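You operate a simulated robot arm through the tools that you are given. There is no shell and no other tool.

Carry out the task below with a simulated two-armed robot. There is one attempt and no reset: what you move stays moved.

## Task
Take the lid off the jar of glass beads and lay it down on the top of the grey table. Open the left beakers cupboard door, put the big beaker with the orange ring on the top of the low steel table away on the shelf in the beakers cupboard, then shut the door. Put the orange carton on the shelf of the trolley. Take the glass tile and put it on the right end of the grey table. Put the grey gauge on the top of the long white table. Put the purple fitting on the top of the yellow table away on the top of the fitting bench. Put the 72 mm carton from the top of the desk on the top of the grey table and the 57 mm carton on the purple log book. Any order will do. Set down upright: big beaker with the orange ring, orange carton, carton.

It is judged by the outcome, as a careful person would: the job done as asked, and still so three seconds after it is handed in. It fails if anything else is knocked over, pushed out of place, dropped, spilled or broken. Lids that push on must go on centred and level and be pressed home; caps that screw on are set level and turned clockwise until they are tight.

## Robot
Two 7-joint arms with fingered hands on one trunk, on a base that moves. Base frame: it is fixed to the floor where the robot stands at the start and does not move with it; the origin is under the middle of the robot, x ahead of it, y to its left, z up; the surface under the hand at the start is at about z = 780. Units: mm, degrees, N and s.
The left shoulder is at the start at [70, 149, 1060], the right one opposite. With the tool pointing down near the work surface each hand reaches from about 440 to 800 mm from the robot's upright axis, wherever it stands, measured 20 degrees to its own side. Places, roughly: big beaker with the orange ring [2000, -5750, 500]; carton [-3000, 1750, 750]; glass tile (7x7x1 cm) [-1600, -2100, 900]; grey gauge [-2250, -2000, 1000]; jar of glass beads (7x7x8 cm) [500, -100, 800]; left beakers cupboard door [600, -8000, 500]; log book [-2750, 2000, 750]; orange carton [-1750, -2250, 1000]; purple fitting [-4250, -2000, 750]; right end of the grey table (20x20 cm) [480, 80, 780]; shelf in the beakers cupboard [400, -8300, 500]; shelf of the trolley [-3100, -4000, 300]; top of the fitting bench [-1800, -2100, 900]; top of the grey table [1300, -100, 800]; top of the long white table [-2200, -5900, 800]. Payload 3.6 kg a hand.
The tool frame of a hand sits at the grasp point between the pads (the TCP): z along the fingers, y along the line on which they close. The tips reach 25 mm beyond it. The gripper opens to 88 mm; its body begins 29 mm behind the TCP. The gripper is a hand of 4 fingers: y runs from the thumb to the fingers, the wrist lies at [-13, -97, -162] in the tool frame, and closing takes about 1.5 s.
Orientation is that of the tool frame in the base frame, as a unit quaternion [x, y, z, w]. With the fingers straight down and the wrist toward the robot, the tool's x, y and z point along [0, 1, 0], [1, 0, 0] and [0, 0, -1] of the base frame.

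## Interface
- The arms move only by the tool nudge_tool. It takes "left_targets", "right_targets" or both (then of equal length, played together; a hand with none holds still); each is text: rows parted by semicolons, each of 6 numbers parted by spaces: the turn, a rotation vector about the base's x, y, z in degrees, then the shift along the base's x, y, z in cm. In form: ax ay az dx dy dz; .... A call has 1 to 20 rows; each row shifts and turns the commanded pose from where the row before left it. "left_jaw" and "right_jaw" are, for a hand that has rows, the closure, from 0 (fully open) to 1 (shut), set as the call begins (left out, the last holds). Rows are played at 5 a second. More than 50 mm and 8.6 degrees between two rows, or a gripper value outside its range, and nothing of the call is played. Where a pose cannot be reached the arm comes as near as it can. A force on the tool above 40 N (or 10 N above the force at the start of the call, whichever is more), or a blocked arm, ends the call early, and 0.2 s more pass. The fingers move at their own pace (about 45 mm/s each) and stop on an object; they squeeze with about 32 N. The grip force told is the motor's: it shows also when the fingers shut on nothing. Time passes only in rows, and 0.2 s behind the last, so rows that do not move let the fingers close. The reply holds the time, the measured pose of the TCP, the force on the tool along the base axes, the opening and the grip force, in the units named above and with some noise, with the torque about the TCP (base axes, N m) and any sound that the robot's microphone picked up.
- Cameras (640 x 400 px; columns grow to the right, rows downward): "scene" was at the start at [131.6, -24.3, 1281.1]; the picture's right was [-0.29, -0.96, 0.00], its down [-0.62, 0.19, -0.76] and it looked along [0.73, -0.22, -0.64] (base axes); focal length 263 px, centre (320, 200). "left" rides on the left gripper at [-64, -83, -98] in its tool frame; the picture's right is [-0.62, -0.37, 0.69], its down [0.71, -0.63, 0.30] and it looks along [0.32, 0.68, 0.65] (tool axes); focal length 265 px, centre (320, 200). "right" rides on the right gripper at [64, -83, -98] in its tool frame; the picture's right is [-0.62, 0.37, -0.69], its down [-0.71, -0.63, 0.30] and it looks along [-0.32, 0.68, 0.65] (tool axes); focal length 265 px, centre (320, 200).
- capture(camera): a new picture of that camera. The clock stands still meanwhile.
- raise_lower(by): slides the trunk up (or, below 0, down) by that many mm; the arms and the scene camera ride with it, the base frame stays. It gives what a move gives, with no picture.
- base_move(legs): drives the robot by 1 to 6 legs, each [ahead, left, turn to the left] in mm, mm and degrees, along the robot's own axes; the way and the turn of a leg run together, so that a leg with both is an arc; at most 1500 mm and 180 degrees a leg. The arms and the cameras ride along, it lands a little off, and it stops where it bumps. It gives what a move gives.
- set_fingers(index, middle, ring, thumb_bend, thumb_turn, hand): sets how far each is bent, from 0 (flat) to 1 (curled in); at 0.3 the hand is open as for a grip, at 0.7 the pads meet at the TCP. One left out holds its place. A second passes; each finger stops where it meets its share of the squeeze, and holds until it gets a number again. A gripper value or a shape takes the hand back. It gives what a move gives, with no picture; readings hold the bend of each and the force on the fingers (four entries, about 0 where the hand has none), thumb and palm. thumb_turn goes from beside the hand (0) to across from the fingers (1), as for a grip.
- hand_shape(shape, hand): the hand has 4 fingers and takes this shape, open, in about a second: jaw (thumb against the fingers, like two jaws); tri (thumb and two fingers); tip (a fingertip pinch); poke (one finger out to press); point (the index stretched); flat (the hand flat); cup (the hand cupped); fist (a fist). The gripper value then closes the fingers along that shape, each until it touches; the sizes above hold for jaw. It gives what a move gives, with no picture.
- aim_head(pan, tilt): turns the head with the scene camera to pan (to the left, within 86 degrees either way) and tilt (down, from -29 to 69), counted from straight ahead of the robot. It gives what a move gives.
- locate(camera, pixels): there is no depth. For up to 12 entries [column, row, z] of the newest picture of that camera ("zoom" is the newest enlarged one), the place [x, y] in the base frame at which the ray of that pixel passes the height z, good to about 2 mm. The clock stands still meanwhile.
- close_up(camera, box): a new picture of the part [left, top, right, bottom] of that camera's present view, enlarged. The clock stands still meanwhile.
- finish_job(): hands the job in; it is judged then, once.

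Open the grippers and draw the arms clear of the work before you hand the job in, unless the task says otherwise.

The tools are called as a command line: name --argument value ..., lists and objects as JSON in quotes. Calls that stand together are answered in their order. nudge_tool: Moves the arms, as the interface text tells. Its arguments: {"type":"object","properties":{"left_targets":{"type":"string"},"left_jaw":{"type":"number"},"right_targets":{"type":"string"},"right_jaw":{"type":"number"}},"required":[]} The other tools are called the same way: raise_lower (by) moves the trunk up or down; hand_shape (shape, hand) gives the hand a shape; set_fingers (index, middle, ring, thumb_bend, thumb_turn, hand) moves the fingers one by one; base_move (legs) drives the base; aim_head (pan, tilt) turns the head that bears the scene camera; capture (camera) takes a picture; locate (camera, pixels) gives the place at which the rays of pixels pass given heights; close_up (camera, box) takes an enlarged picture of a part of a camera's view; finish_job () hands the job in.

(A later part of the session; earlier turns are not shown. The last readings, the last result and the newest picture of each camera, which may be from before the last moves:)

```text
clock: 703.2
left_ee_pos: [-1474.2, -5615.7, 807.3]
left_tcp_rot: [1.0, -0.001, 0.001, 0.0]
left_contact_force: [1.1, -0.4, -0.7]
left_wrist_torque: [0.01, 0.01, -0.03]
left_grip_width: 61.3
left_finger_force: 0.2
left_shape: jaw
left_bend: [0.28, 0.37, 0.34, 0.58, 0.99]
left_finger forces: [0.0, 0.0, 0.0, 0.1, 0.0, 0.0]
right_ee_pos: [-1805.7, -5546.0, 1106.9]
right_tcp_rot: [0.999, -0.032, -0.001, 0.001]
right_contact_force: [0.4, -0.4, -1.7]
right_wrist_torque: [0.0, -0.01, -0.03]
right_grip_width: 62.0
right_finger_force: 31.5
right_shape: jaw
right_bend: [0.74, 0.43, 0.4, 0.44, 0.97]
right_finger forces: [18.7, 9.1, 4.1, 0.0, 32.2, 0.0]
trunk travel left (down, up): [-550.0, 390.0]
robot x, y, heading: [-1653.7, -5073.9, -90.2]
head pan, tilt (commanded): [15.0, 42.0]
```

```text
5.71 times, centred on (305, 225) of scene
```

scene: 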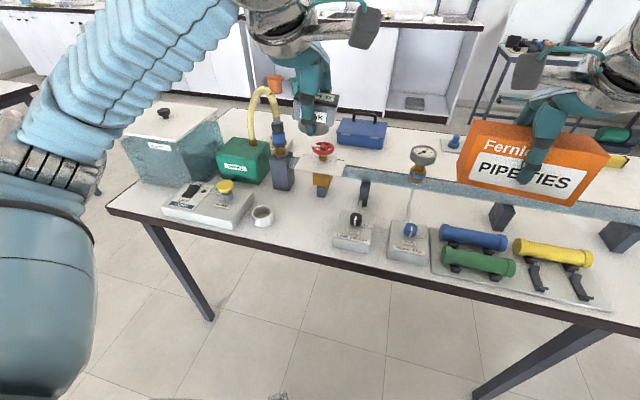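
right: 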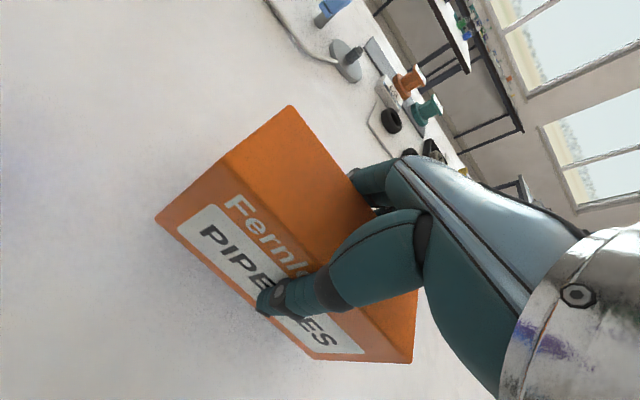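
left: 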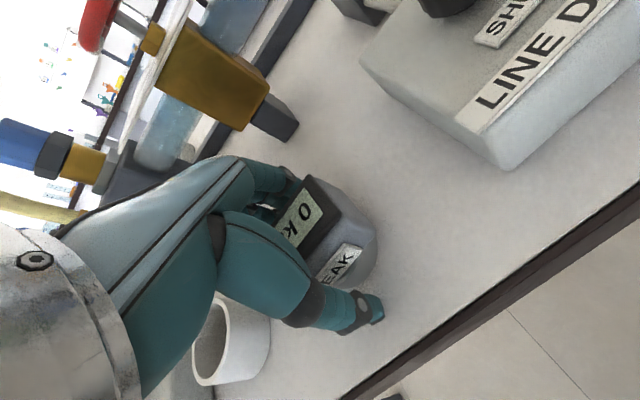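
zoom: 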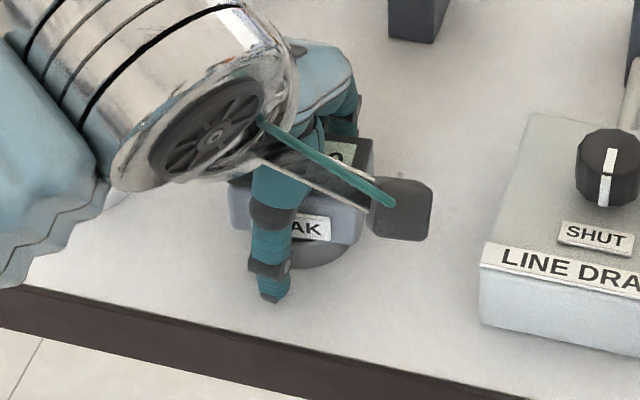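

The gauge stands free. I rise straight up, slowly at first.

nudge_tool --left_targets "0 0 0 0 0 0.5; 0 0 0 0 0 1; 0 0 0 0 0 1.5; 0 0 0 0 0 3; 0 0 0 0 0 4; 0 0 0 0 0 4; 0 0 0 0 0 4; 0 0 0 0 0 4; 0 0 0 0 1 4; 0 0 0 0 2 4; 0 0 0 0 2 3; 0 0 0 0 2 2" --left_jaw 0.3

capture --camera "scene"

close_up --camera "scene" --box '[240, 170, 360, 260]'

```text
clock: 705.8
left_ee_pos: [-1473.0, -5544.6, 1156.8]
left_tcp_rot: [1.0, -0.001, 0.0, -0.001]
left_contact_force: [0.2, 1.4, 1.0]
left_wrist_torque: [-0.02, -0.02, 0.02]
left_grip_width: 61.2
left_finger_force: 0.1
left_shape: jaw
left_bend: [0.28, 0.37, 0.34, 0.58, 0.99]
left_finger forces: [0.0, 0.0, 0.0, 0.0, 0.0, 0.0]
right_ee_pos: [-1805.7, -5544.4, 1108.3]
right_tcp_rot: [1.0, -0.031, 0.0, 0.001]
right_contact_force: [-1.1, 0.8, -1.7]
right_wrist_torque: [-0.01, 0.03, 0.0]
right_grip_width: 62.0
right_finger_force: 32.0
right_shape: jaw
right_bend: [0.74, 0.43, 0.4, 0.44, 0.97]
right_finger forces: [18.7, 9.1, 3.9, 0.1, 32.3, 0.0]
trunk travel left (down, up): [-550.0, 390.0]
robot x, y, heading: [-1653.1, -5070.8, -90.0]
head pan, tilt (commanded): [15.0, 42.0]
```

```text
taken
```

scene: 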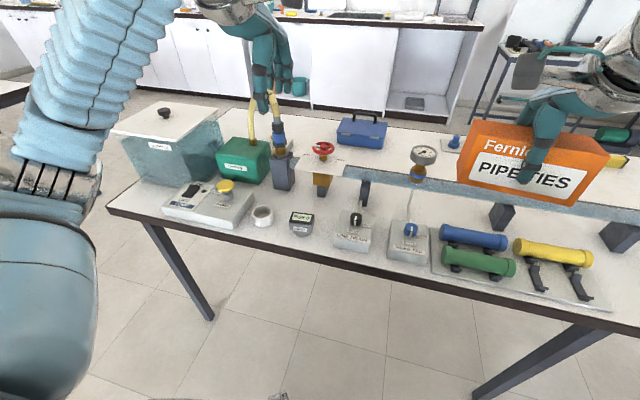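

```text
4.44 times, centred on (300, 215) of scene
```

zoom: 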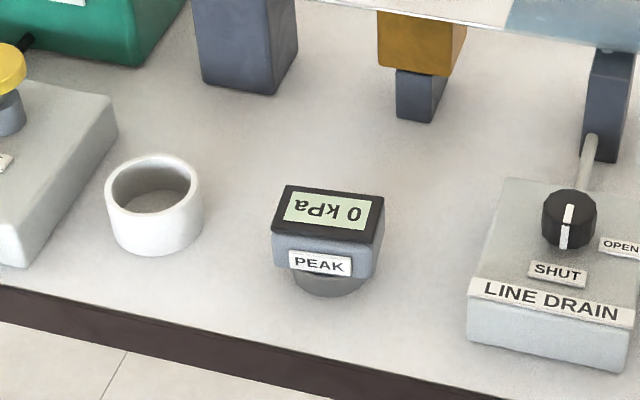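

The gauge stands upright on the long white table. Now I go behind the trolley: back off, sidestep west, and turn to face +y.

base_move --legs '[[-210, 0, 0], [0, -1500, 0], [0, -310, 0], [0, 0, 180]]'

aim_head --pan 0 --tilt 45

capture --camera "scene"

```text
clock: 751.7
left_ee_pos: [-3656.9, -4423.6, 1157.2]
left_tcp_rot: [-0.018, 1.0, 0.0, 0.0]
left_contact_force: [0.6, -0.5, 0.1]
left_wrist_torque: [-0.01, -0.02, -0.01]
left_grip_width: 61.2
left_finger_force: 0.1
left_shape: jaw
left_bend: [0.27, 0.37, 0.34, 0.58, 0.99]
left_finger forces: [0.1, 0.1, 0.0, 0.0, 0.1, 0.0]
right_ee_pos: [-3323.7, -4408.4, 1107.3]
right_tcp_rot: [0.012, 1.0, 0.001, 0.001]
right_contact_force: [-0.5, 1.3, -1.4]
right_wrist_torque: [-0.03, 0.02, 0.02]
right_grip_width: 61.6
right_finger_force: 32.5
right_shape: jaw
right_bend: [0.74, 0.44, 0.41, 0.44, 0.97]
right_finger forces: [18.0, 8.7, 4.0, 0.0, 31.0, 0.1]
trunk travel left (down, up): [-550.0, 390.0]
robot x, y, heading: [-3461.2, -4886.2, 92.2]
head pan, tilt (commanded): [15.0, 42.0]
```

```text
clock: 752.5
left_ee_pos: [-3655.7, -4421.8, 1156.3]
left_tcp_rot: [-0.018, 1.0, 0.0, -0.001]
left_contact_force: [-0.1, 0.3, -0.5]
left_wrist_torque: [0.0, 0.01, -0.02]
left_grip_width: 61.5
left_finger_force: 0.0
left_shape: jaw
left_bend: [0.27, 0.37, 0.34, 0.58, 0.99]
left_finger forces: [0.0, 0.0, 0.0, 0.0, 0.0, 0.0]
right_ee_pos: [-3324.1, -4408.6, 1108.1]
right_tcp_rot: [0.012, 1.0, 0.001, 0.001]
right_contact_force: [0.6, -0.8, -0.6]
right_wrist_torque: [0.02, 0.05, 0.0]
right_grip_width: 61.7
right_finger_force: 31.5
right_shape: jaw
right_bend: [0.74, 0.44, 0.41, 0.44, 0.97]
right_finger forces: [17.9, 8.8, 4.1, 0.0, 31.1, 0.1]
trunk travel left (down, up): [-550.0, 390.0]
robot x, y, heading: [-3459.5, -4883.3, 92.4]
head pan, tilt (commanded): [0.0, 45.0]
```

```text
taken
```

scene: 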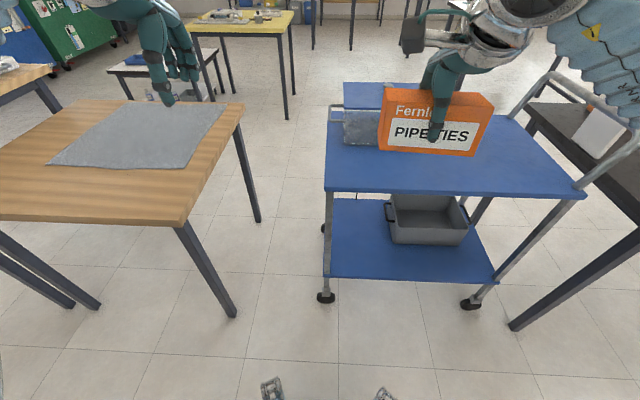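

From the back side the lower shelf is open: no plate, no cable, with free space left of and before the bin. I locate the shelf and bin corners.

locate --camera "scene" --pixels '[[330, 278, 300], [497, 283, 300], [392, 243, 300], [468, 245, 300], [325, 297, 0], [471, 304, 0], [334, 198, 300], [327, 190, 773], [585, 196, 773], [235, 317, 0]]'

close_up --camera "scene" --box '[310, 170, 510, 310]'

```text
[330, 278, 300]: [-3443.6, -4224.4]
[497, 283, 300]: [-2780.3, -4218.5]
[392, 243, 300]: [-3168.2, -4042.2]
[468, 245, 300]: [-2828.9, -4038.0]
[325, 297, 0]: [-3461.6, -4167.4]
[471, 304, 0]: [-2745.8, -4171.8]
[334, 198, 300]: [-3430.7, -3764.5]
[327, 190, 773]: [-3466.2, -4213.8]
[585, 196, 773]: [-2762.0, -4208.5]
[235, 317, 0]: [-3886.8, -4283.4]
```

```text
2.86 times, centred on (410, 240) of scene
```

zoom: 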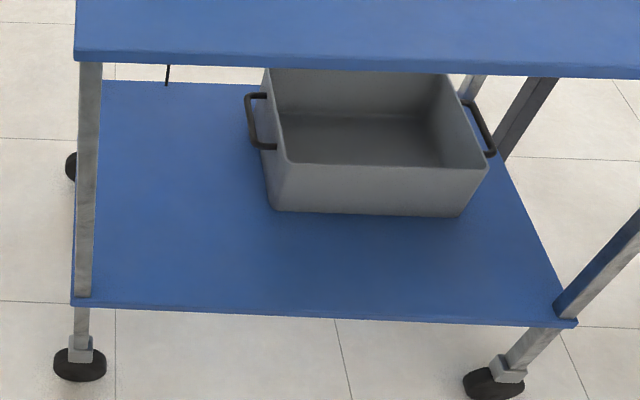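

I'll place the carton in the strip behind the bin, near x≈−3150. First I draw the left hand back and up so it stays clear, and shift the base 150 mm right.

nudge_tool --left_targets "0 0 0 0 -1.6 4; 0 0 0 0 -1.6 4; 0 0 0 0 -1.6 4; 0 0 0 0 -1.6 4; 0 0 0 0 -1.6 4" --left_jaw 0

base_move --legs '[[0, -150, -2.3]]'

raise_lower --by -545

aim_head --pan 0 --tilt 35

capture --camera "scene"

```text
clock: 753.7
left_ee_pos: [-3656.7, -4504.7, 1358.6]
left_tcp_rot: [-0.018, 1.0, 0.001, 0.0]
left_contact_force: [0.2, 0.5, -0.1]
left_wrist_torque: [0.05, -0.02, 0.02]
left_grip_width: 87.8
left_finger_force: 0.0
left_shape: jaw
left_bend: [0.3, 0.3, 0.3, 0.3, 0.98]
left_finger forces: [0.0, 0.0, 0.0, 0.0, 0.0, 0.1]
right_ee_pos: [-3323.4, -4410.1, 1108.0]
right_tcp_rot: [0.012, 1.0, 0.001, 0.001]
right_contact_force: [0.4, -0.1, -0.7]
right_wrist_torque: [0.01, 0.0, -0.01]
right_grip_width: 61.6
right_finger_force: 31.7
right_shape: jaw
right_bend: [0.74, 0.44, 0.41, 0.44, 0.97]
right_finger forces: [18.0, 8.8, 4.0, 0.1, 31.1, 0.0]
trunk travel left (down, up): [-550.0, 390.0]
robot x, y, heading: [-3454.8, -4888.5, 92.2]
head pan, tilt (commanded): [0.0, 45.0]
```

```text
clock: 756.3
left_ee_pos: [-3493.4, -4490.4, 1356.8]
left_tcp_rot: [0.002, 1.0, 0.0, -0.001]
left_contact_force: [0.5, -0.2, 0.6]
left_wrist_torque: [-0.04, -0.03, -0.01]
left_grip_width: 87.5
left_finger_force: 0.1
left_shape: jaw
left_bend: [0.3, 0.3, 0.3, 0.3, 0.98]
left_finger forces: [0.1, 0.0, 0.0, 0.1, 0.0, 0.0]
right_ee_pos: [-3155.3, -4410.7, 1106.8]
right_tcp_rot: [0.034, 0.999, 0.001, 0.001]
right_contact_force: [-1.1, 0.8, -1.3]
right_wrist_torque: [0.02, 0.01, 0.03]
right_grip_width: 61.7
right_finger_force: 32.2
right_shape: jaw
right_bend: [0.74, 0.44, 0.41, 0.44, 0.97]
right_finger forces: [18.0, 8.8, 4.0, 0.0, 31.0, 0.0]
trunk travel left (down, up): [-550.0, 390.0]
robot x, y, heading: [-3303.6, -4885.0, 90.0]
head pan, tilt (commanded): [0.0, 45.0]
```

```text
refused: -545 is not a number from -400 to 400
```

```text
clock: 757.0
left_ee_pos: [-3491.1, -4491.2, 1357.6]
left_tcp_rot: [0.001, 1.0, 0.0, 0.0]
left_contact_force: [-0.1, -0.7, 1.1]
left_wrist_torque: [0.01, -0.03, 0.01]
left_grip_width: 87.7
left_finger_force: 0.2
left_shape: jaw
left_bend: [0.3, 0.3, 0.3, 0.3, 0.98]
left_finger forces: [0.0, 0.1, 0.1, 0.0, 0.0, 0.0]
right_ee_pos: [-3154.0, -4412.5, 1108.1]
right_tcp_rot: [0.032, 0.999, 0.0, 0.001]
right_contact_force: [-0.4, 0.2, -1.1]
right_wrist_torque: [-0.03, 0.01, 0.01]
right_grip_width: 61.7
right_finger_force: 31.7
right_shape: jaw
right_bend: [0.74, 0.44, 0.41, 0.44, 0.97]
right_finger forces: [18.0, 8.8, 4.0, 0.0, 31.0, 0.0]
trunk travel left (down, up): [-550.0, 390.0]
robot x, y, heading: [-3309.7, -4883.0, 90.1]
head pan, tilt (commanded): [0.0, 35.0]
```

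```text
taken
```

scene: 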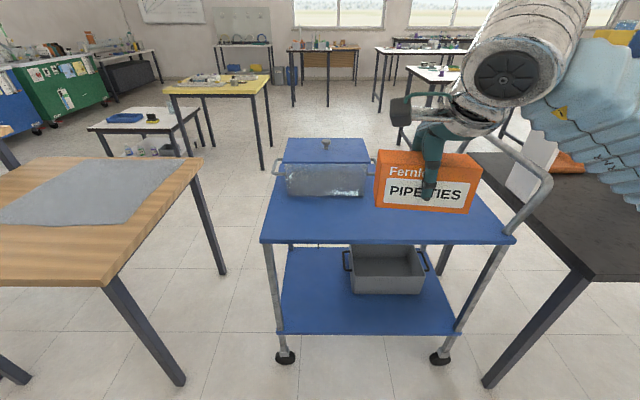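

The trunk moves at most 400 per call; I lower it in two steps.

raise_lower --by -400

raise_lower --by -145

aim_head --pan -10 --tilt 25

capture --camera "scene"

```text
clock: 760.8
left_ee_pos: [-3491.3, -4490.5, 957.5]
left_tcp_rot: [0.002, 1.0, 0.001, -0.001]
left_contact_force: [-0.5, -0.1, 0.4]
left_wrist_torque: [0.0, -0.01, -0.03]
left_grip_width: 87.8
left_finger_force: 0.0
left_shape: jaw
left_bend: [0.3, 0.3, 0.3, 0.3, 0.98]
left_finger forces: [0.0, 0.0, 0.0, 0.0, 0.1, 0.0]
right_ee_pos: [-3155.3, -4411.2, 708.1]
right_tcp_rot: [0.033, 0.999, 0.001, 0.002]
right_contact_force: [0.2, -0.4, -1.9]
right_wrist_torque: [-0.02, 0.01, 0.0]
right_grip_width: 61.6
right_finger_force: 31.5
right_shape: jaw
right_bend: [0.74, 0.44, 0.41, 0.44, 0.97]
right_finger forces: [18.0, 8.7, 4.0, 0.1, 31.0, 0.0]
trunk travel left (down, up): [-150.0, 790.0]
robot x, y, heading: [-3306.7, -4883.9, 89.9]
head pan, tilt (commanded): [0.0, 35.0]
```

```text
clock: 762.5
left_ee_pos: [-3492.4, -4491.2, 812.3]
left_tcp_rot: [0.001, 1.0, 0.001, -0.001]
left_contact_force: [-0.4, -0.3, -0.2]
left_wrist_torque: [0.01, -0.01, 0.0]
left_grip_width: 87.6
left_finger_force: 0.0
left_shape: jaw
left_bend: [0.3, 0.3, 0.3, 0.3, 0.98]
left_finger forces: [0.0, 0.0, 0.1, 0.1, 0.0, 0.0]
right_ee_pos: [-3154.0, -4411.2, 563.0]
right_tcp_rot: [0.033, 0.999, 0.0, 0.0]
right_contact_force: [0.3, -0.3, -1.0]
right_wrist_torque: [-0.02, -0.02, 0.0]
right_grip_width: 61.5
right_finger_force: 32.1
right_shape: jaw
right_bend: [0.74, 0.44, 0.41, 0.44, 0.97]
right_finger forces: [18.0, 8.6, 4.0, 0.0, 31.0, 0.1]
trunk travel left (down, up): [-5.0, 935.0]
robot x, y, heading: [-3304.9, -4883.8, 89.9]
head pan, tilt (commanded): [0.0, 35.0]
```

```text
clock: 763.2
left_ee_pos: [-3492.1, -4491.0, 812.9]
left_tcp_rot: [0.002, 1.0, 0.0, 0.0]
left_contact_force: [-0.7, 1.5, 0.9]
left_wrist_torque: [-0.01, 0.01, -0.03]
left_grip_width: 87.5
left_finger_force: 0.1
left_shape: jaw
left_bend: [0.3, 0.3, 0.3, 0.3, 0.98]
left_finger forces: [0.0, 0.1, 0.0, 0.1, 0.0, 0.0]
right_ee_pos: [-3155.8, -4410.7, 561.4]
right_tcp_rot: [0.033, 0.999, 0.0, 0.0]
right_contact_force: [-0.8, -0.2, -0.6]
right_wrist_torque: [0.0, -0.02, 0.03]
right_grip_width: 61.6
right_finger_force: 31.3
right_shape: jaw
right_bend: [0.74, 0.44, 0.41, 0.44, 0.97]
right_finger forces: [18.0, 8.8, 4.0, 0.0, 31.0, 0.0]
trunk travel left (down, up): [-5.0, 935.0]
robot x, y, heading: [-3307.6, -4886.5, 90.1]
head pan, tilt (commanded): [-10.0, 25.0]
```

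```text
taken
```

scene: 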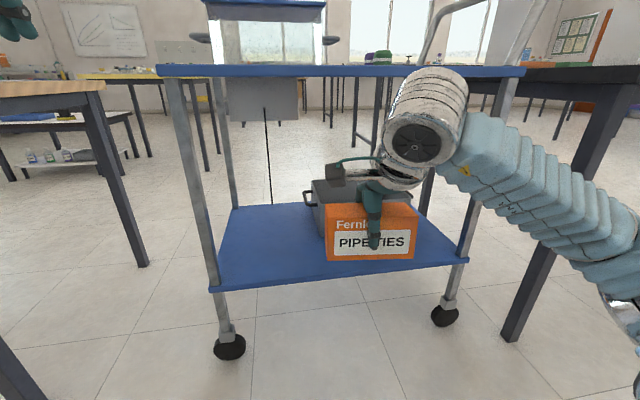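

With the lower viewpoint I check the shelf height: the near-left corner is at (213,290), near-right at (468,262).

locate --camera "scene" --pixels '[[212, 288, 260], [212, 288, 280], [212, 288, 300], [468, 260, 260], [468, 260, 280], [468, 260, 300], [230, 352, 0], [444, 320, 0]]'

close_up --camera "scene" --box '[200, 140, 480, 310]'

```text
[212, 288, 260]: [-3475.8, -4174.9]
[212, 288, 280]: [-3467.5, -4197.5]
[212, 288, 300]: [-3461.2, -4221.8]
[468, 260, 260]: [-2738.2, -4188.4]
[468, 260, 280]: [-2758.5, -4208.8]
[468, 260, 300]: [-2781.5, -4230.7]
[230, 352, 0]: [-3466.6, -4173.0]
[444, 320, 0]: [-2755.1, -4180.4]
```

```text
2.29 times, centred on (340, 225) of scene
```

zoom: 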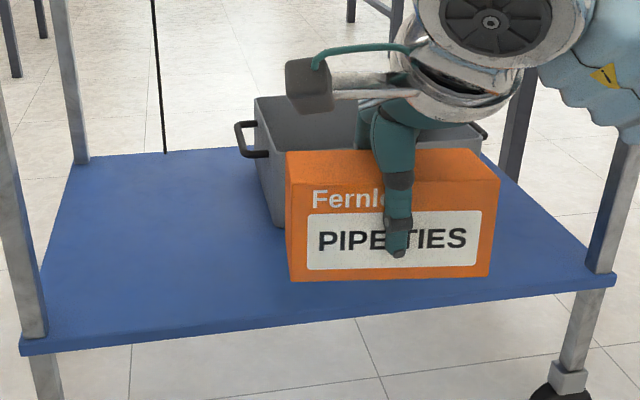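

The shelf is at z≈283, edge y≈−4205. I lower the right hand to TCP z≈400 and draw the left hand back 6 cm, then drive 190 mm ahead.

nudge_tool --right_targets "0 0 0 0 0 -4; 0 0 0 0 0 -4; 0 0 0 0 0 -4; 0 0 0 0 0 -4" --left_targets "0 0 0 0 -1.5 1; 0 0 0 0 -1.5 1; 0 0 0 0 -1.5 1; 0 0 0 0 -1.5 1" --right_jaw 1 --left_jaw 0

base_move --legs '[[190, 0, 0]]'

capture --camera "scene"

capture --camera "right"

```text
clock: 764.2
left_ee_pos: [-3491.7, -4551.8, 851.7]
left_tcp_rot: [0.001, 1.0, 0.001, 0.0]
left_contact_force: [0.1, 0.5, 0.8]
left_wrist_torque: [0.02, 0.02, -0.01]
left_grip_width: 87.2
left_finger_force: 0.0
left_shape: jaw
left_bend: [0.3, 0.3, 0.3, 0.3, 0.98]
left_finger forces: [0.0, 0.0, 0.0, 0.0, 0.0, 0.1]
right_ee_pos: [-3154.1, -4413.2, 401.8]
right_tcp_rot: [0.033, 0.999, 0.001, 0.002]
right_contact_force: [0.3, -0.5, -0.4]
right_wrist_torque: [0.03, -0.03, -0.01]
right_grip_width: 61.3
right_finger_force: 31.9
right_shape: jaw
right_bend: [0.74, 0.44, 0.41, 0.44, 0.97]
right_finger forces: [17.9, 8.6, 4.0, 0.0, 30.7, 0.0]
trunk travel left (down, up): [-5.0, 935.0]
robot x, y, heading: [-3307.0, -4883.6, 90.0]
head pan, tilt (commanded): [-10.0, 25.0]
```

```text
clock: 767.2
left_ee_pos: [-3491.0, -4363.9, 851.4]
left_tcp_rot: [0.002, 1.0, 0.001, -0.002]
left_contact_force: [0.9, -1.5, -0.4]
left_wrist_torque: [-0.04, -0.01, 0.01]
left_grip_width: 87.9
left_finger_force: 0.1
left_shape: jaw
left_bend: [0.3, 0.3, 0.3, 0.3, 0.98]
left_finger forces: [0.0, 0.1, 0.0, 0.0, 0.0, 0.0]
right_ee_pos: [-3153.2, -4227.2, 402.0]
right_tcp_rot: [0.034, 0.999, 0.0, 0.001]
right_contact_force: [0.6, 0.9, -0.6]
right_wrist_torque: [-0.01, 0.01, 0.01]
right_grip_width: 61.2
right_finger_force: 32.4
right_shape: jaw
right_bend: [0.74, 0.44, 0.41, 0.44, 0.97]
right_finger forces: [17.8, 8.7, 4.0, 0.0, 30.7, 0.1]
trunk travel left (down, up): [-5.0, 935.0]
robot x, y, heading: [-3306.4, -4697.8, 90.0]
head pan, tilt (commanded): [-10.0, 25.0]
```

```text
taken
```

scene: 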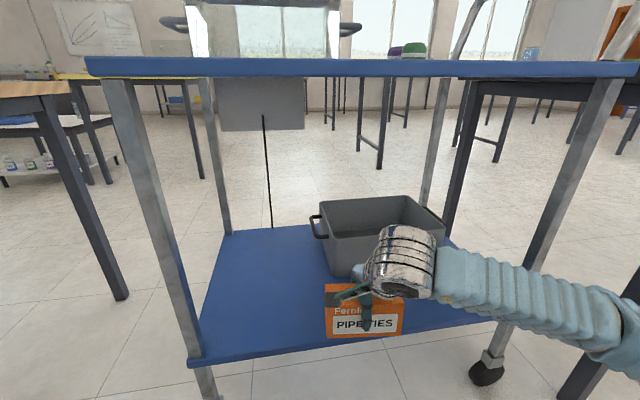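

```text
taken
```

right: 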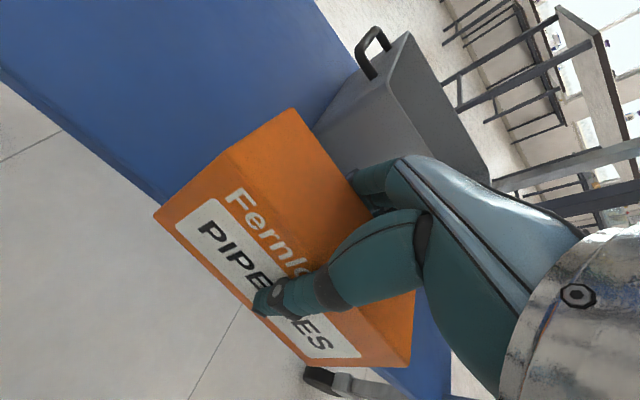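

The bin's near side is ~60 mm beyond the fingers' path. I move the carton in to (−3184, −4152) at this height.

nudge_tool --right_targets "0 0 0 -1 2.5 0; 0 0 0 -1 2.5 0; 0 0 0 -1 2.5 0; 0 0 0 0 0 0" --right_jaw 1

capture --camera "scene"

capture --camera "right"

```text
clock: 768.2
left_ee_pos: [-3491.7, -4365.2, 852.4]
left_tcp_rot: [0.002, 1.0, 0.0, -0.001]
left_contact_force: [-0.3, 0.2, -0.2]
left_wrist_torque: [0.01, 0.01, -0.03]
left_grip_width: 88.0
left_finger_force: 0.0
left_shape: jaw
left_bend: [0.3, 0.3, 0.3, 0.3, 0.98]
left_finger forces: [0.0, 0.0, 0.0, 0.0, 0.0, 0.0]
right_ee_pos: [-3185.1, -4152.9, 402.0]
right_tcp_rot: [0.033, 0.999, 0.0, 0.001]
right_contact_force: [0.1, 0.4, -1.7]
right_wrist_torque: [-0.02, 0.01, -0.01]
right_grip_width: 61.6
right_finger_force: 32.3
right_shape: jaw
right_bend: [0.74, 0.44, 0.41, 0.44, 0.97]
right_finger forces: [17.8, 8.7, 3.9, 0.1, 30.8, 0.0]
trunk travel left (down, up): [-5.0, 935.0]
robot x, y, heading: [-3311.3, -4692.6, 89.9]
head pan, tilt (commanded): [-10.0, 25.0]
```

```text
taken
```

scene: 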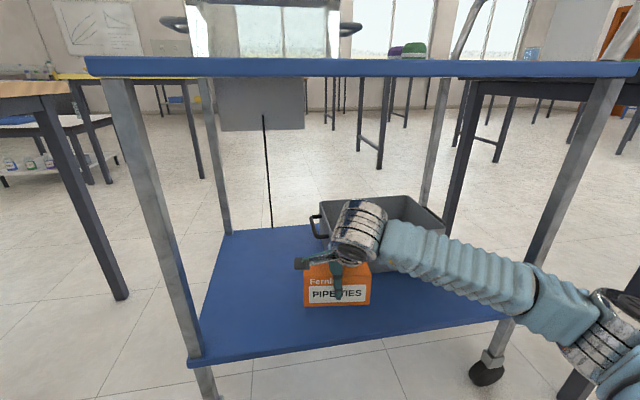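

```text
taken
```

right: 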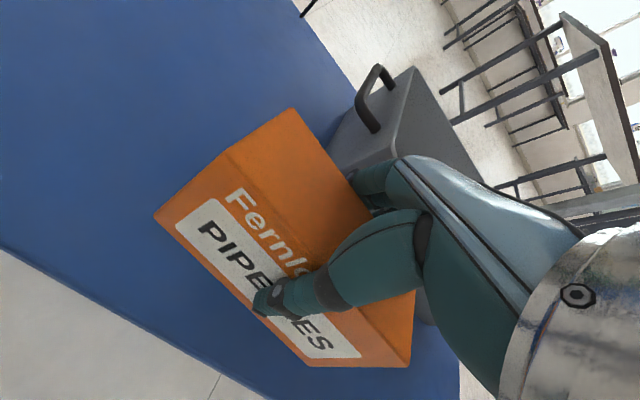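

I move 1 cm further in and lower to ~15 mm above the shelf.

nudge_tool --right_targets "0 0 0 0 1 0; 0 0 0 0 0 -2; 0 0 0 0 0 -2; 0 0 0 0 0 -1; 0 0 0 0 0 0" --right_jaw 1

close_up --camera "scene" --box '[240, 190, 440, 340]'

capture --camera "right"

```text
clock: 769.5
left_ee_pos: [-3491.6, -4365.1, 850.3]
left_tcp_rot: [0.001, 1.0, 0.0, -0.001]
left_contact_force: [0.0, -0.2, 1.1]
left_wrist_torque: [0.0, -0.01, 0.05]
left_grip_width: 87.9
left_finger_force: 0.0
left_shape: jaw
left_bend: [0.3, 0.3, 0.3, 0.3, 0.98]
left_finger forces: [0.0, 0.0, 0.1, 0.1, 0.0, 0.0]
right_ee_pos: [-3183.8, -4141.5, 351.0]
right_tcp_rot: [0.033, 0.999, 0.0, 0.002]
right_contact_force: [-0.3, -0.2, -1.8]
right_wrist_torque: [-0.01, -0.01, -0.07]
right_grip_width: 61.2
right_finger_force: 32.2
right_shape: jaw
right_bend: [0.74, 0.44, 0.41, 0.44, 0.97]
right_finger forces: [17.7, 8.7, 4.0, 0.1, 30.6, 0.0]
trunk travel left (down, up): [-5.0, 935.0]
robot x, y, heading: [-3302.8, -4693.7, 89.6]
head pan, tilt (commanded): [-10.0, 25.0]
```

```text
2.67 times, centred on (340, 265) of scene
```

zoom: 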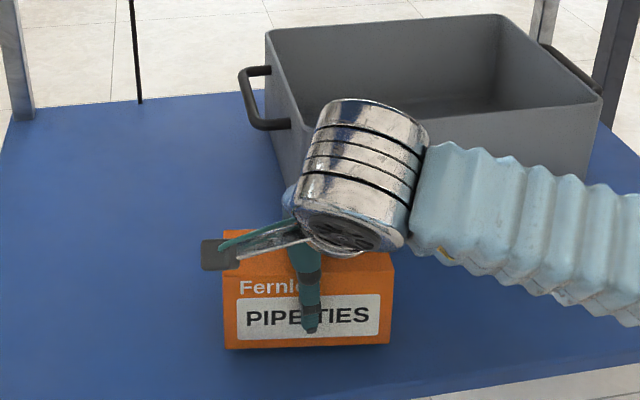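

```text
taken
```

right: 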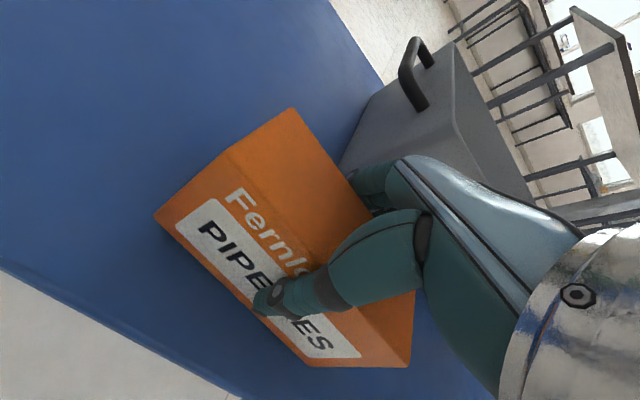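

I creep down the last ~15 mm until the shelf is felt.

nudge_tool --right_targets "0 0 0 0 0 -0.4; 0 0 0 0 0 -0.3; 0 0 0 0 0 -0.2; 0 0 0 0 0 -0.2; 0 0 0 0 0 -0.15; 0 0 0 0 0 -0.15; 0 0 0 0 0 -0.15" --right_jaw 1

close_up --camera "scene" --box '[240, 190, 440, 340]'

```text
clock: 771.0
left_ee_pos: [-3492.7, -4367.2, 854.3]
left_tcp_rot: [0.002, 1.0, 0.003, 0.0]
left_contact_force: [0.6, -0.9, 0.4]
left_wrist_torque: [0.01, -0.01, -0.03]
left_grip_width: 87.8
left_finger_force: 0.0
left_shape: jaw
left_bend: [0.3, 0.3, 0.3, 0.3, 0.98]
left_finger forces: [0.0, 0.1, 0.0, 0.0, 0.0, 0.1]
right_ee_pos: [-3185.0, -4140.0, 341.7]
right_tcp_rot: [0.033, 0.999, 0.007, -0.001]
right_contact_force: [1.2, -8.6, 30.7]
right_wrist_torque: [0.32, -0.13, -0.07]
right_grip_width: 61.3
right_finger_force: 32.6
right_shape: jaw
right_bend: [0.74, 0.44, 0.41, 0.44, 0.97]
right_finger forces: [18.0, 9.4, 4.1, 0.1, 44.8, 0.1]
trunk travel left (down, up): [-5.0, 935.0]
robot x, y, heading: [-3308.5, -4692.8, 90.0]
head pan, tilt (commanded): [-10.0, 25.0]
```

```text
2.67 times, centred on (340, 265) of scene
```

zoom: 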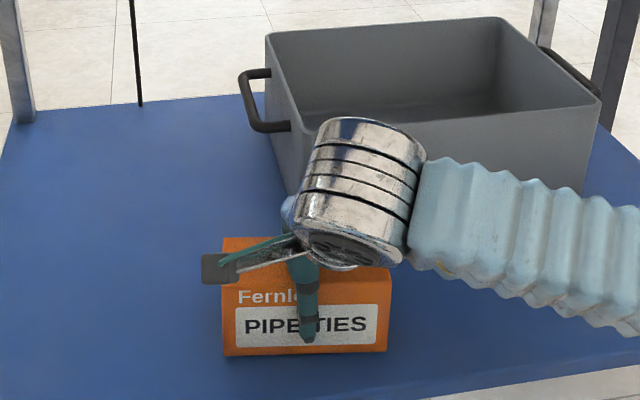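

Contact with the shelf (31 N, stiff). I ease up 4 mm and check the force.

nudge_tool --right_targets "0 0 0 0 0 0.2; 0 0 0 0 0 0.2; 0 0 0 0 0 0" --right_jaw 1

```text
clock: 771.9
left_ee_pos: [-3492.0, -4365.8, 852.7]
left_tcp_rot: [0.002, 1.0, 0.002, 0.0]
left_contact_force: [1.1, 0.7, 0.1]
left_wrist_torque: [-0.03, -0.01, -0.03]
left_grip_width: 87.8
left_finger_force: 0.1
left_shape: jaw
left_bend: [0.3, 0.3, 0.3, 0.3, 0.98]
left_finger forces: [0.1, 0.0, 0.0, 0.0, 0.1, 0.1]
right_ee_pos: [-3185.1, -4142.2, 341.2]
right_tcp_rot: [0.034, 0.999, 0.004, 0.001]
right_contact_force: [-0.6, -0.3, 20.8]
right_wrist_torque: [0.49, -0.11, 0.0]
right_grip_width: 61.2
right_finger_force: 32.0
right_shape: jaw
right_bend: [0.74, 0.44, 0.41, 0.44, 0.97]
right_finger forces: [19.7, 10.3, 4.8, 0.0, 39.0, 0.0]
trunk travel left (down, up): [-5.0, 935.0]
robot x, y, heading: [-3304.1, -4698.4, 90.1]
head pan, tilt (commanded): [-10.0, 25.0]
```

I ease up a few more millimetres until only a light contact remains.

nudge_tool --right_targets "0 0 0 0 0 0.2; 0 0 0 0 0 0.1; 0 0 0 0 0 0" --right_jaw 1

close_up --camera "scene" --box '[240, 190, 440, 340]'

```text
clock: 772.6
left_ee_pos: [-3492.1, -4365.5, 852.2]
left_tcp_rot: [0.002, 1.0, 0.002, -0.001]
left_contact_force: [0.0, 0.6, -0.1]
left_wrist_torque: [0.02, 0.04, -0.01]
left_grip_width: 87.7
left_finger_force: 0.1
left_shape: jaw
left_bend: [0.3, 0.3, 0.3, 0.3, 0.98]
left_finger forces: [0.0, 0.0, 0.0, 0.0, 0.0, 0.1]
right_ee_pos: [-3184.0, -4141.3, 341.6]
right_tcp_rot: [0.034, 0.999, 0.001, 0.001]
right_contact_force: [-2.1, 5.1, 11.7]
right_wrist_torque: [0.56, -0.13, 0.07]
right_grip_width: 61.6
right_finger_force: 31.9
right_shape: jaw
right_bend: [0.74, 0.43, 0.4, 0.44, 0.97]
right_finger forces: [20.7, 10.7, 5.1, 0.1, 33.3, 0.0]
trunk travel left (down, up): [-5.0, 935.0]
robot x, y, heading: [-3308.5, -4695.8, 90.1]
head pan, tilt (commanded): [-10.0, 25.0]
```

```text
2.67 times, centred on (340, 265) of scene
```

zoom: 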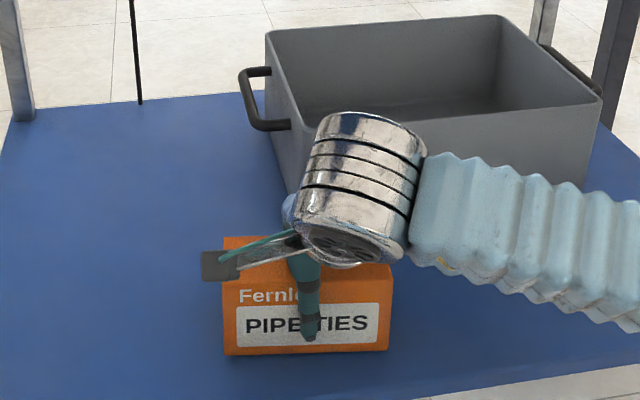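

Light enough (12 N). I open the hand fully and check the carton.

nudge_tool --right_targets "0 0 0 0 0 0; 0 0 0 0 0 0; 0 0 0 0 0 0; 0 0 0 0 0 0; 0 0 0 0 0 0; 0 0 0 0 0 0; 0 0 0 0 0 0; 0 0 0 0 0 0" --right_jaw 0

capture --camera "right"

close_up --camera "scene" --box '[240, 190, 440, 340]'

```text
clock: 774.5
left_ee_pos: [-3491.2, -4366.0, 852.7]
left_tcp_rot: [0.001, 1.0, 0.0, -0.001]
left_contact_force: [0.8, 0.3, 0.2]
left_wrist_torque: [0.0, 0.02, 0.03]
left_grip_width: 87.8
left_finger_force: 0.0
left_shape: jaw
left_bend: [0.3, 0.3, 0.3, 0.3, 0.98]
left_finger forces: [0.0, 0.1, 0.1, 0.0, 0.0, 0.0]
right_ee_pos: [-3183.2, -4143.5, 342.5]
right_tcp_rot: [0.033, 0.999, 0.0, 0.001]
right_contact_force: [0.2, 0.7, -0.3]
right_wrist_torque: [0.02, 0.01, 0.02]
right_grip_width: 87.8
right_finger_force: 0.1
right_shape: jaw
right_bend: [0.3, 0.3, 0.3, 0.3, 0.97]
right_finger forces: [0.1, 0.1, 0.0, 0.0, 0.3, 0.0]
trunk travel left (down, up): [-5.0, 935.0]
robot x, y, heading: [-3303.4, -4693.1, 89.7]
head pan, tilt (commanded): [-10.0, 25.0]
```

```text
taken
```

right: 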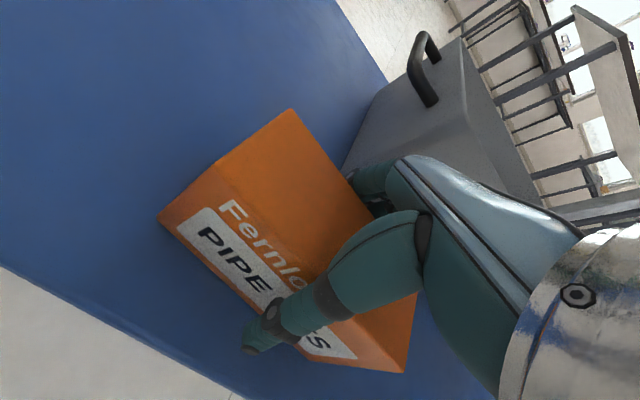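

```text
2.67 times, centred on (340, 265) of scene
```

zoom: 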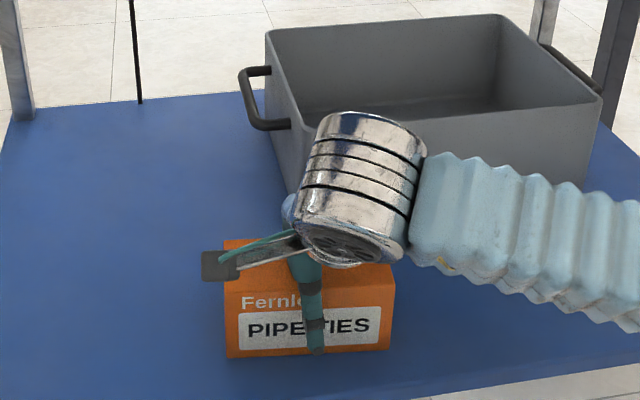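

The carton stands on the shelf. I raise the hand 8 cm straight up, then pull back out.

nudge_tool --right_targets "0 0 0 0 0 1; 0 0 0 0 0 2; 0 0 0 0 0 2.5; 0 0 0 0 0 2.5; 0 0 0 0 -2 0; 0 0 0 0 -3 0; 0 0 0 0 -3 0; 0 0 0 0 0 0" --right_jaw 0

base_move --legs '[[-250, 0, 0]]'

capture --camera "scene"

close_up --camera "scene" --box '[220, 160, 420, 300]'

```text
clock: 776.2
left_ee_pos: [-3491.9, -4364.1, 852.1]
left_tcp_rot: [0.002, 1.0, 0.001, 0.0]
left_contact_force: [-0.1, -0.3, 0.2]
left_wrist_torque: [0.02, 0.02, 0.06]
left_grip_width: 87.8
left_finger_force: 0.0
left_shape: jaw
left_bend: [0.3, 0.3, 0.3, 0.3, 0.98]
left_finger forces: [0.0, 0.0, 0.1, 0.0, 0.0, 0.0]
right_ee_pos: [-3184.9, -4223.6, 420.5]
right_tcp_rot: [0.034, 0.999, 0.001, 0.001]
right_contact_force: [-0.9, -0.4, -0.2]
right_wrist_torque: [0.0, 0.0, -0.01]
right_grip_width: 88.2
right_finger_force: 0.1
right_shape: jaw
right_bend: [0.3, 0.3, 0.3, 0.3, 0.97]
right_finger forces: [0.0, 0.0, 0.1, 0.0, 0.1, 0.1]
trunk travel left (down, up): [-5.0, 935.0]
robot x, y, heading: [-3305.8, -4692.9, 89.5]
head pan, tilt (commanded): [-10.0, 25.0]
```

```text
clock: 780.1
left_ee_pos: [-3491.9, -4622.2, 852.1]
left_tcp_rot: [-0.001, 1.0, 0.0, -0.001]
left_contact_force: [-0.1, -0.1, 0.4]
left_wrist_torque: [-0.01, -0.03, 0.03]
left_grip_width: 87.7
left_finger_force: 0.1
left_shape: jaw
left_bend: [0.3, 0.3, 0.3, 0.3, 0.98]
left_finger forces: [0.0, 0.0, 0.0, 0.0, 0.1, 0.0]
right_ee_pos: [-3186.9, -4480.4, 421.8]
right_tcp_rot: [0.031, 1.0, 0.001, 0.001]
right_contact_force: [-0.7, -0.3, 0.4]
right_wrist_torque: [-0.01, 0.0, -0.03]
right_grip_width: 88.3
right_finger_force: 0.0
right_shape: jaw
right_bend: [0.3, 0.3, 0.3, 0.3, 0.97]
right_finger forces: [0.1, 0.1, 0.0, 0.1, 0.0, 0.1]
trunk travel left (down, up): [-5.0, 935.0]
robot x, y, heading: [-3308.8, -4951.5, 90.4]
head pan, tilt (commanded): [-10.0, 25.0]
```

```text
taken
```

scene: 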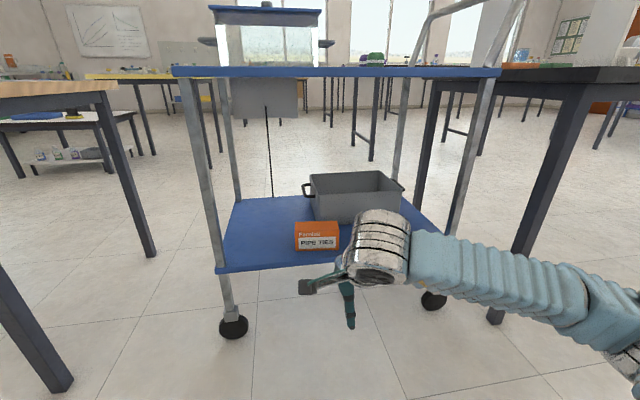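

```text
2.86 times, centred on (320, 230) of scene
```

zoom: 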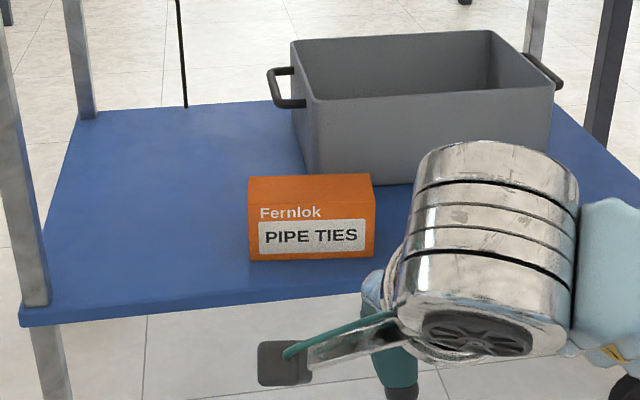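

The orange carton stands on the trolley's shelf. I raise the trunk again and bring the arms to a carrying posture.

raise_lower --by 400

raise_lower --by 145

nudge_tool --right_targets "0 0 0 0 0 4; 0 0 0 0 0 4; 0 0 0 0 0 4; 0 0 0 0 0 4" --left_targets "0 0 0 0 2 -4; 0 0 0 0 2 -4; 0 0 0 0 2 -4; 0 0 0 0 2 -4"

base_move --legs '[[0, 0, 180], [0, 1500, 0], [0, 1500, 0], [0, 1000, 0]]'

aim_head --pan 40 --tilt 20

capture --camera "scene"

```text
clock: 784.0
left_ee_pos: [-3492.7, -4621.7, 1251.3]
left_tcp_rot: [-0.001, 1.0, 0.0, 0.0]
left_contact_force: [0.0, 1.1, 0.2]
left_wrist_torque: [0.01, 0.02, 0.01]
left_grip_width: 88.0
left_finger_force: 0.1
left_shape: jaw
left_bend: [0.3, 0.3, 0.3, 0.3, 0.98]
left_finger forces: [0.0, 0.1, 0.0, 0.0, 0.0, 0.0]
right_ee_pos: [-3186.4, -4479.6, 821.4]
right_tcp_rot: [0.03, 1.0, 0.001, 0.0]
right_contact_force: [-0.6, 0.1, 0.2]
right_wrist_torque: [0.0, -0.01, 0.0]
right_grip_width: 87.9
right_finger_force: 0.1
right_shape: jaw
right_bend: [0.3, 0.3, 0.3, 0.3, 0.97]
right_finger forces: [0.0, 0.0, 0.0, 0.1, 0.0, 0.1]
trunk travel left (down, up): [-405.0, 535.0]
robot x, y, heading: [-3304.9, -4956.1, 90.3]
head pan, tilt (commanded): [-10.0, 25.0]
```

```text
clock: 785.7
left_ee_pos: [-3492.6, -4622.4, 1396.3]
left_tcp_rot: [-0.001, 1.0, 0.0, -0.001]
left_contact_force: [-0.8, -0.3, 0.0]
left_wrist_torque: [0.05, 0.0, 0.0]
left_grip_width: 87.8
left_finger_force: 0.0
left_shape: jaw
left_bend: [0.3, 0.3, 0.3, 0.3, 0.98]
left_finger forces: [0.1, 0.1, 0.0, 0.1, 0.1, 0.0]
right_ee_pos: [-3186.4, -4480.0, 966.8]
right_tcp_rot: [0.03, 1.0, 0.001, 0.001]
right_contact_force: [-0.1, 0.1, -0.3]
right_wrist_torque: [0.0, 0.01, -0.02]
right_grip_width: 87.8
right_finger_force: 0.1
right_shape: jaw
right_bend: [0.3, 0.3, 0.3, 0.3, 0.97]
right_finger forces: [0.0, 0.1, 0.0, 0.0, 0.0, 0.0]
trunk travel left (down, up): [-550.0, 390.0]
robot x, y, heading: [-3306.6, -4953.6, 90.0]
head pan, tilt (commanded): [-10.0, 25.0]
```

```text
clock: 786.7
left_ee_pos: [-3495.2, -4542.3, 1234.2]
left_tcp_rot: [-0.001, 1.0, 0.0, 0.0]
left_contact_force: [-0.7, -0.7, 0.7]
left_wrist_torque: [0.0, 0.02, -0.05]
left_grip_width: 87.8
left_finger_force: 0.0
left_shape: jaw
left_bend: [0.3, 0.3, 0.3, 0.3, 0.98]
left_finger forces: [0.0, 0.0, 0.0, 0.0, 0.1, 0.0]
right_ee_pos: [-3189.9, -4474.3, 1126.2]
right_tcp_rot: [0.03, 1.0, -0.001, 0.003]
right_contact_force: [0.0, 0.0, -0.5]
right_wrist_torque: [-0.02, 0.04, 0.0]
right_grip_width: 87.8
right_finger_force: 0.0
right_shape: jaw
right_bend: [0.3, 0.3, 0.3, 0.3, 0.97]
right_finger forces: [0.0, 0.0, 0.0, 0.1, 0.0, 0.1]
trunk travel left (down, up): [-550.0, 390.0]
robot x, y, heading: [-3303.2, -4950.7, 90.3]
head pan, tilt (commanded): [-10.0, 25.0]
```

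```text
clock: 857.2
left_ee_pos: [896.2, -5308.2, 1235.3]
left_tcp_rot: [1.0, -0.001, 0.001, 0.001]
left_contact_force: [0.0, -0.1, 0.4]
left_wrist_torque: [0.0, -0.02, 0.02]
left_grip_width: 87.6
left_finger_force: 0.0
left_shape: jaw
left_bend: [0.3, 0.3, 0.3, 0.3, 0.98]
left_finger forces: [0.0, 0.0, 0.0, 0.0, 0.0, 0.0]
right_ee_pos: [590.0, -5373.0, 1126.1]
right_tcp_rot: [0.999, -0.035, -0.001, 0.0]
right_contact_force: [-0.1, 0.2, 0.2]
right_wrist_torque: [-0.05, 0.0, 0.04]
right_grip_width: 88.0
right_finger_force: 0.0
right_shape: jaw
right_bend: [0.3, 0.3, 0.3, 0.3, 0.97]
right_finger forces: [0.1, 0.1, 0.0, 0.1, 0.0, 0.1]
trunk travel left (down, up): [-550.0, 390.0]
robot x, y, heading: [711.1, -4899.3, -90.2]
head pan, tilt (commanded): [-10.0, 25.0]
```

```text
clock: 858.4
left_ee_pos: [897.1, -5308.3, 1236.9]
left_tcp_rot: [1.0, -0.002, 0.001, -0.001]
left_contact_force: [-0.3, -0.1, 0.3]
left_wrist_torque: [-0.01, 0.02, -0.03]
left_grip_width: 87.7
left_finger_force: 0.1
left_shape: jaw
left_bend: [0.3, 0.3, 0.3, 0.3, 0.98]
left_finger forces: [0.0, 0.1, 0.0, 0.0, 0.0, 0.0]
right_ee_pos: [590.7, -5373.6, 1126.3]
right_tcp_rot: [0.999, -0.033, 0.0, 0.0]
right_contact_force: [-0.5, -0.2, -0.8]
right_wrist_torque: [0.01, -0.01, 0.01]
right_grip_width: 88.0
right_finger_force: 0.1
right_shape: jaw
right_bend: [0.3, 0.3, 0.3, 0.3, 0.97]
right_finger forces: [0.0, 0.0, 0.0, 0.0, 0.0, 0.0]
trunk travel left (down, up): [-550.0, 390.0]
robot x, y, heading: [712.8, -4896.1, -89.8]
head pan, tilt (commanded): [40.0, 20.0]
```

```text
taken
```

scene: 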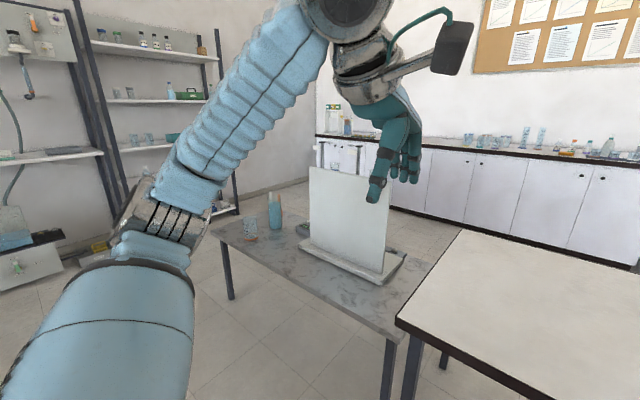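

I see the low steel table with glassware at (250,235) and (275,210), and a board stand. I zoom in and locate.

close_up --camera "scene" --box '[200, 150, 420, 300]'

locate --camera "scene" --pixels '[[230, 300, 0], [388, 398, 0], [210, 228, 500], [400, 335, 500], [400, 325, 780], [462, 232, 780], [252, 240, 500], [275, 228, 500], [385, 278, 500]]'

```text
2.67 times, centred on (310, 225) of scene
```

zoom: 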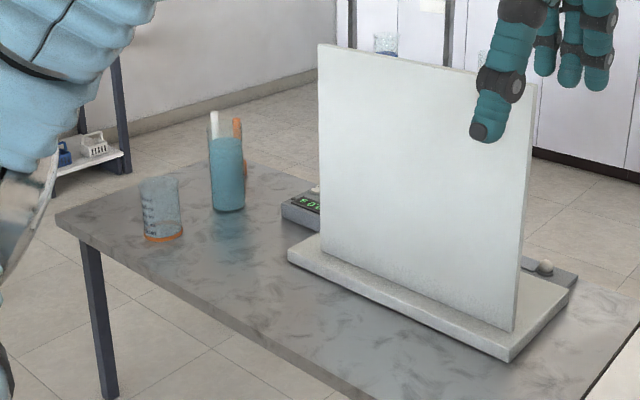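

```text
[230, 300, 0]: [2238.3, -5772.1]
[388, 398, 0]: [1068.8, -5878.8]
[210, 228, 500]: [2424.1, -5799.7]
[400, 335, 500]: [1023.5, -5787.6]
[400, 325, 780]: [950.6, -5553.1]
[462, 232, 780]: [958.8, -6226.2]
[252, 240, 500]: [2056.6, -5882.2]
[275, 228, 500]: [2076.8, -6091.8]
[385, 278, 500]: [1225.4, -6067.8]
```

The beaker with the orange ring stands at about (1970, −5827) on the low steel table (z≈550). Before fetching it I inspect and open the cupboard: I go back to the aisle at x≈−350 and drive south.

base_move --legs '[[0, -1060, 0], [1300, 0, 0]]'

aim_head --pan 25 --tilt 15

capture --camera "scene"

```text
clock: 888.2
left_ee_pos: [-149.9, -6591.9, 1236.6]
left_tcp_rot: [1.0, 0.001, 0.0, 0.002]
left_contact_force: [0.1, 0.5, 0.6]
left_wrist_torque: [0.01, -0.03, 0.02]
left_grip_width: 87.8
left_finger_force: 0.0
left_shape: jaw
left_bend: [0.3, 0.3, 0.3, 0.3, 0.98]
left_finger forces: [0.0, 0.1, 0.0, 0.0, 0.0, 0.1]
right_ee_pos: [-454.8, -6660.1, 1126.3]
right_tcp_rot: [1.0, -0.03, -0.001, 0.001]
right_contact_force: [-0.1, -0.3, -0.1]
right_wrist_torque: [0.0, 0.01, 0.01]
right_grip_width: 87.8
right_finger_force: 0.0
right_shape: jaw
right_bend: [0.3, 0.3, 0.3, 0.3, 0.97]
right_finger forces: [0.1, 0.0, 0.0, 0.1, 0.0, 0.0]
trunk travel left (down, up): [-550.0, 390.0]
robot x, y, heading: [-341.2, -6184.9, -89.7]
head pan, tilt (commanded): [40.0, 20.0]
```

```text
clock: 889.0
left_ee_pos: [-148.9, -6593.5, 1236.8]
left_tcp_rot: [1.0, 0.002, 0.001, 0.002]
left_contact_force: [-1.0, 0.5, -0.2]
left_wrist_torque: [0.01, 0.02, 0.03]
left_grip_width: 87.7
left_finger_force: 0.0
left_shape: jaw
left_bend: [0.3, 0.3, 0.3, 0.3, 0.98]
left_finger forces: [0.0, 0.0, 0.0, 0.1, 0.0, 0.0]
right_ee_pos: [-456.0, -6662.1, 1127.3]
right_tcp_rot: [1.0, -0.029, -0.001, 0.0]
right_contact_force: [-0.2, -0.7, 0.3]
right_wrist_torque: [0.02, -0.01, 0.05]
right_grip_width: 87.8
right_finger_force: 0.0
right_shape: jaw
right_bend: [0.3, 0.3, 0.3, 0.3, 0.97]
right_finger forces: [0.1, 0.0, 0.0, 0.1, 0.0, 0.0]
trunk travel left (down, up): [-550.0, 390.0]
robot x, y, heading: [-340.4, -6182.4, -89.4]
head pan, tilt (commanded): [25.0, 15.0]
```

```text
taken
```

scene: 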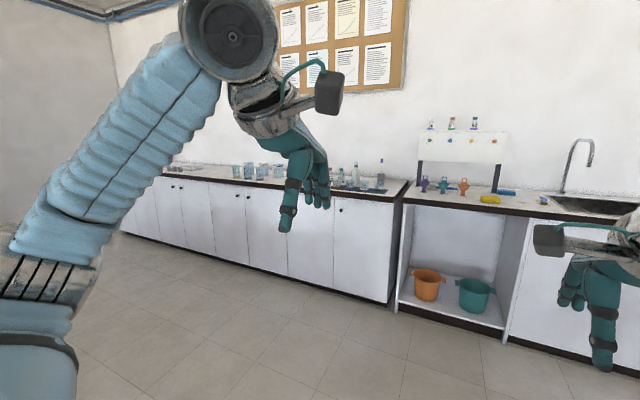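

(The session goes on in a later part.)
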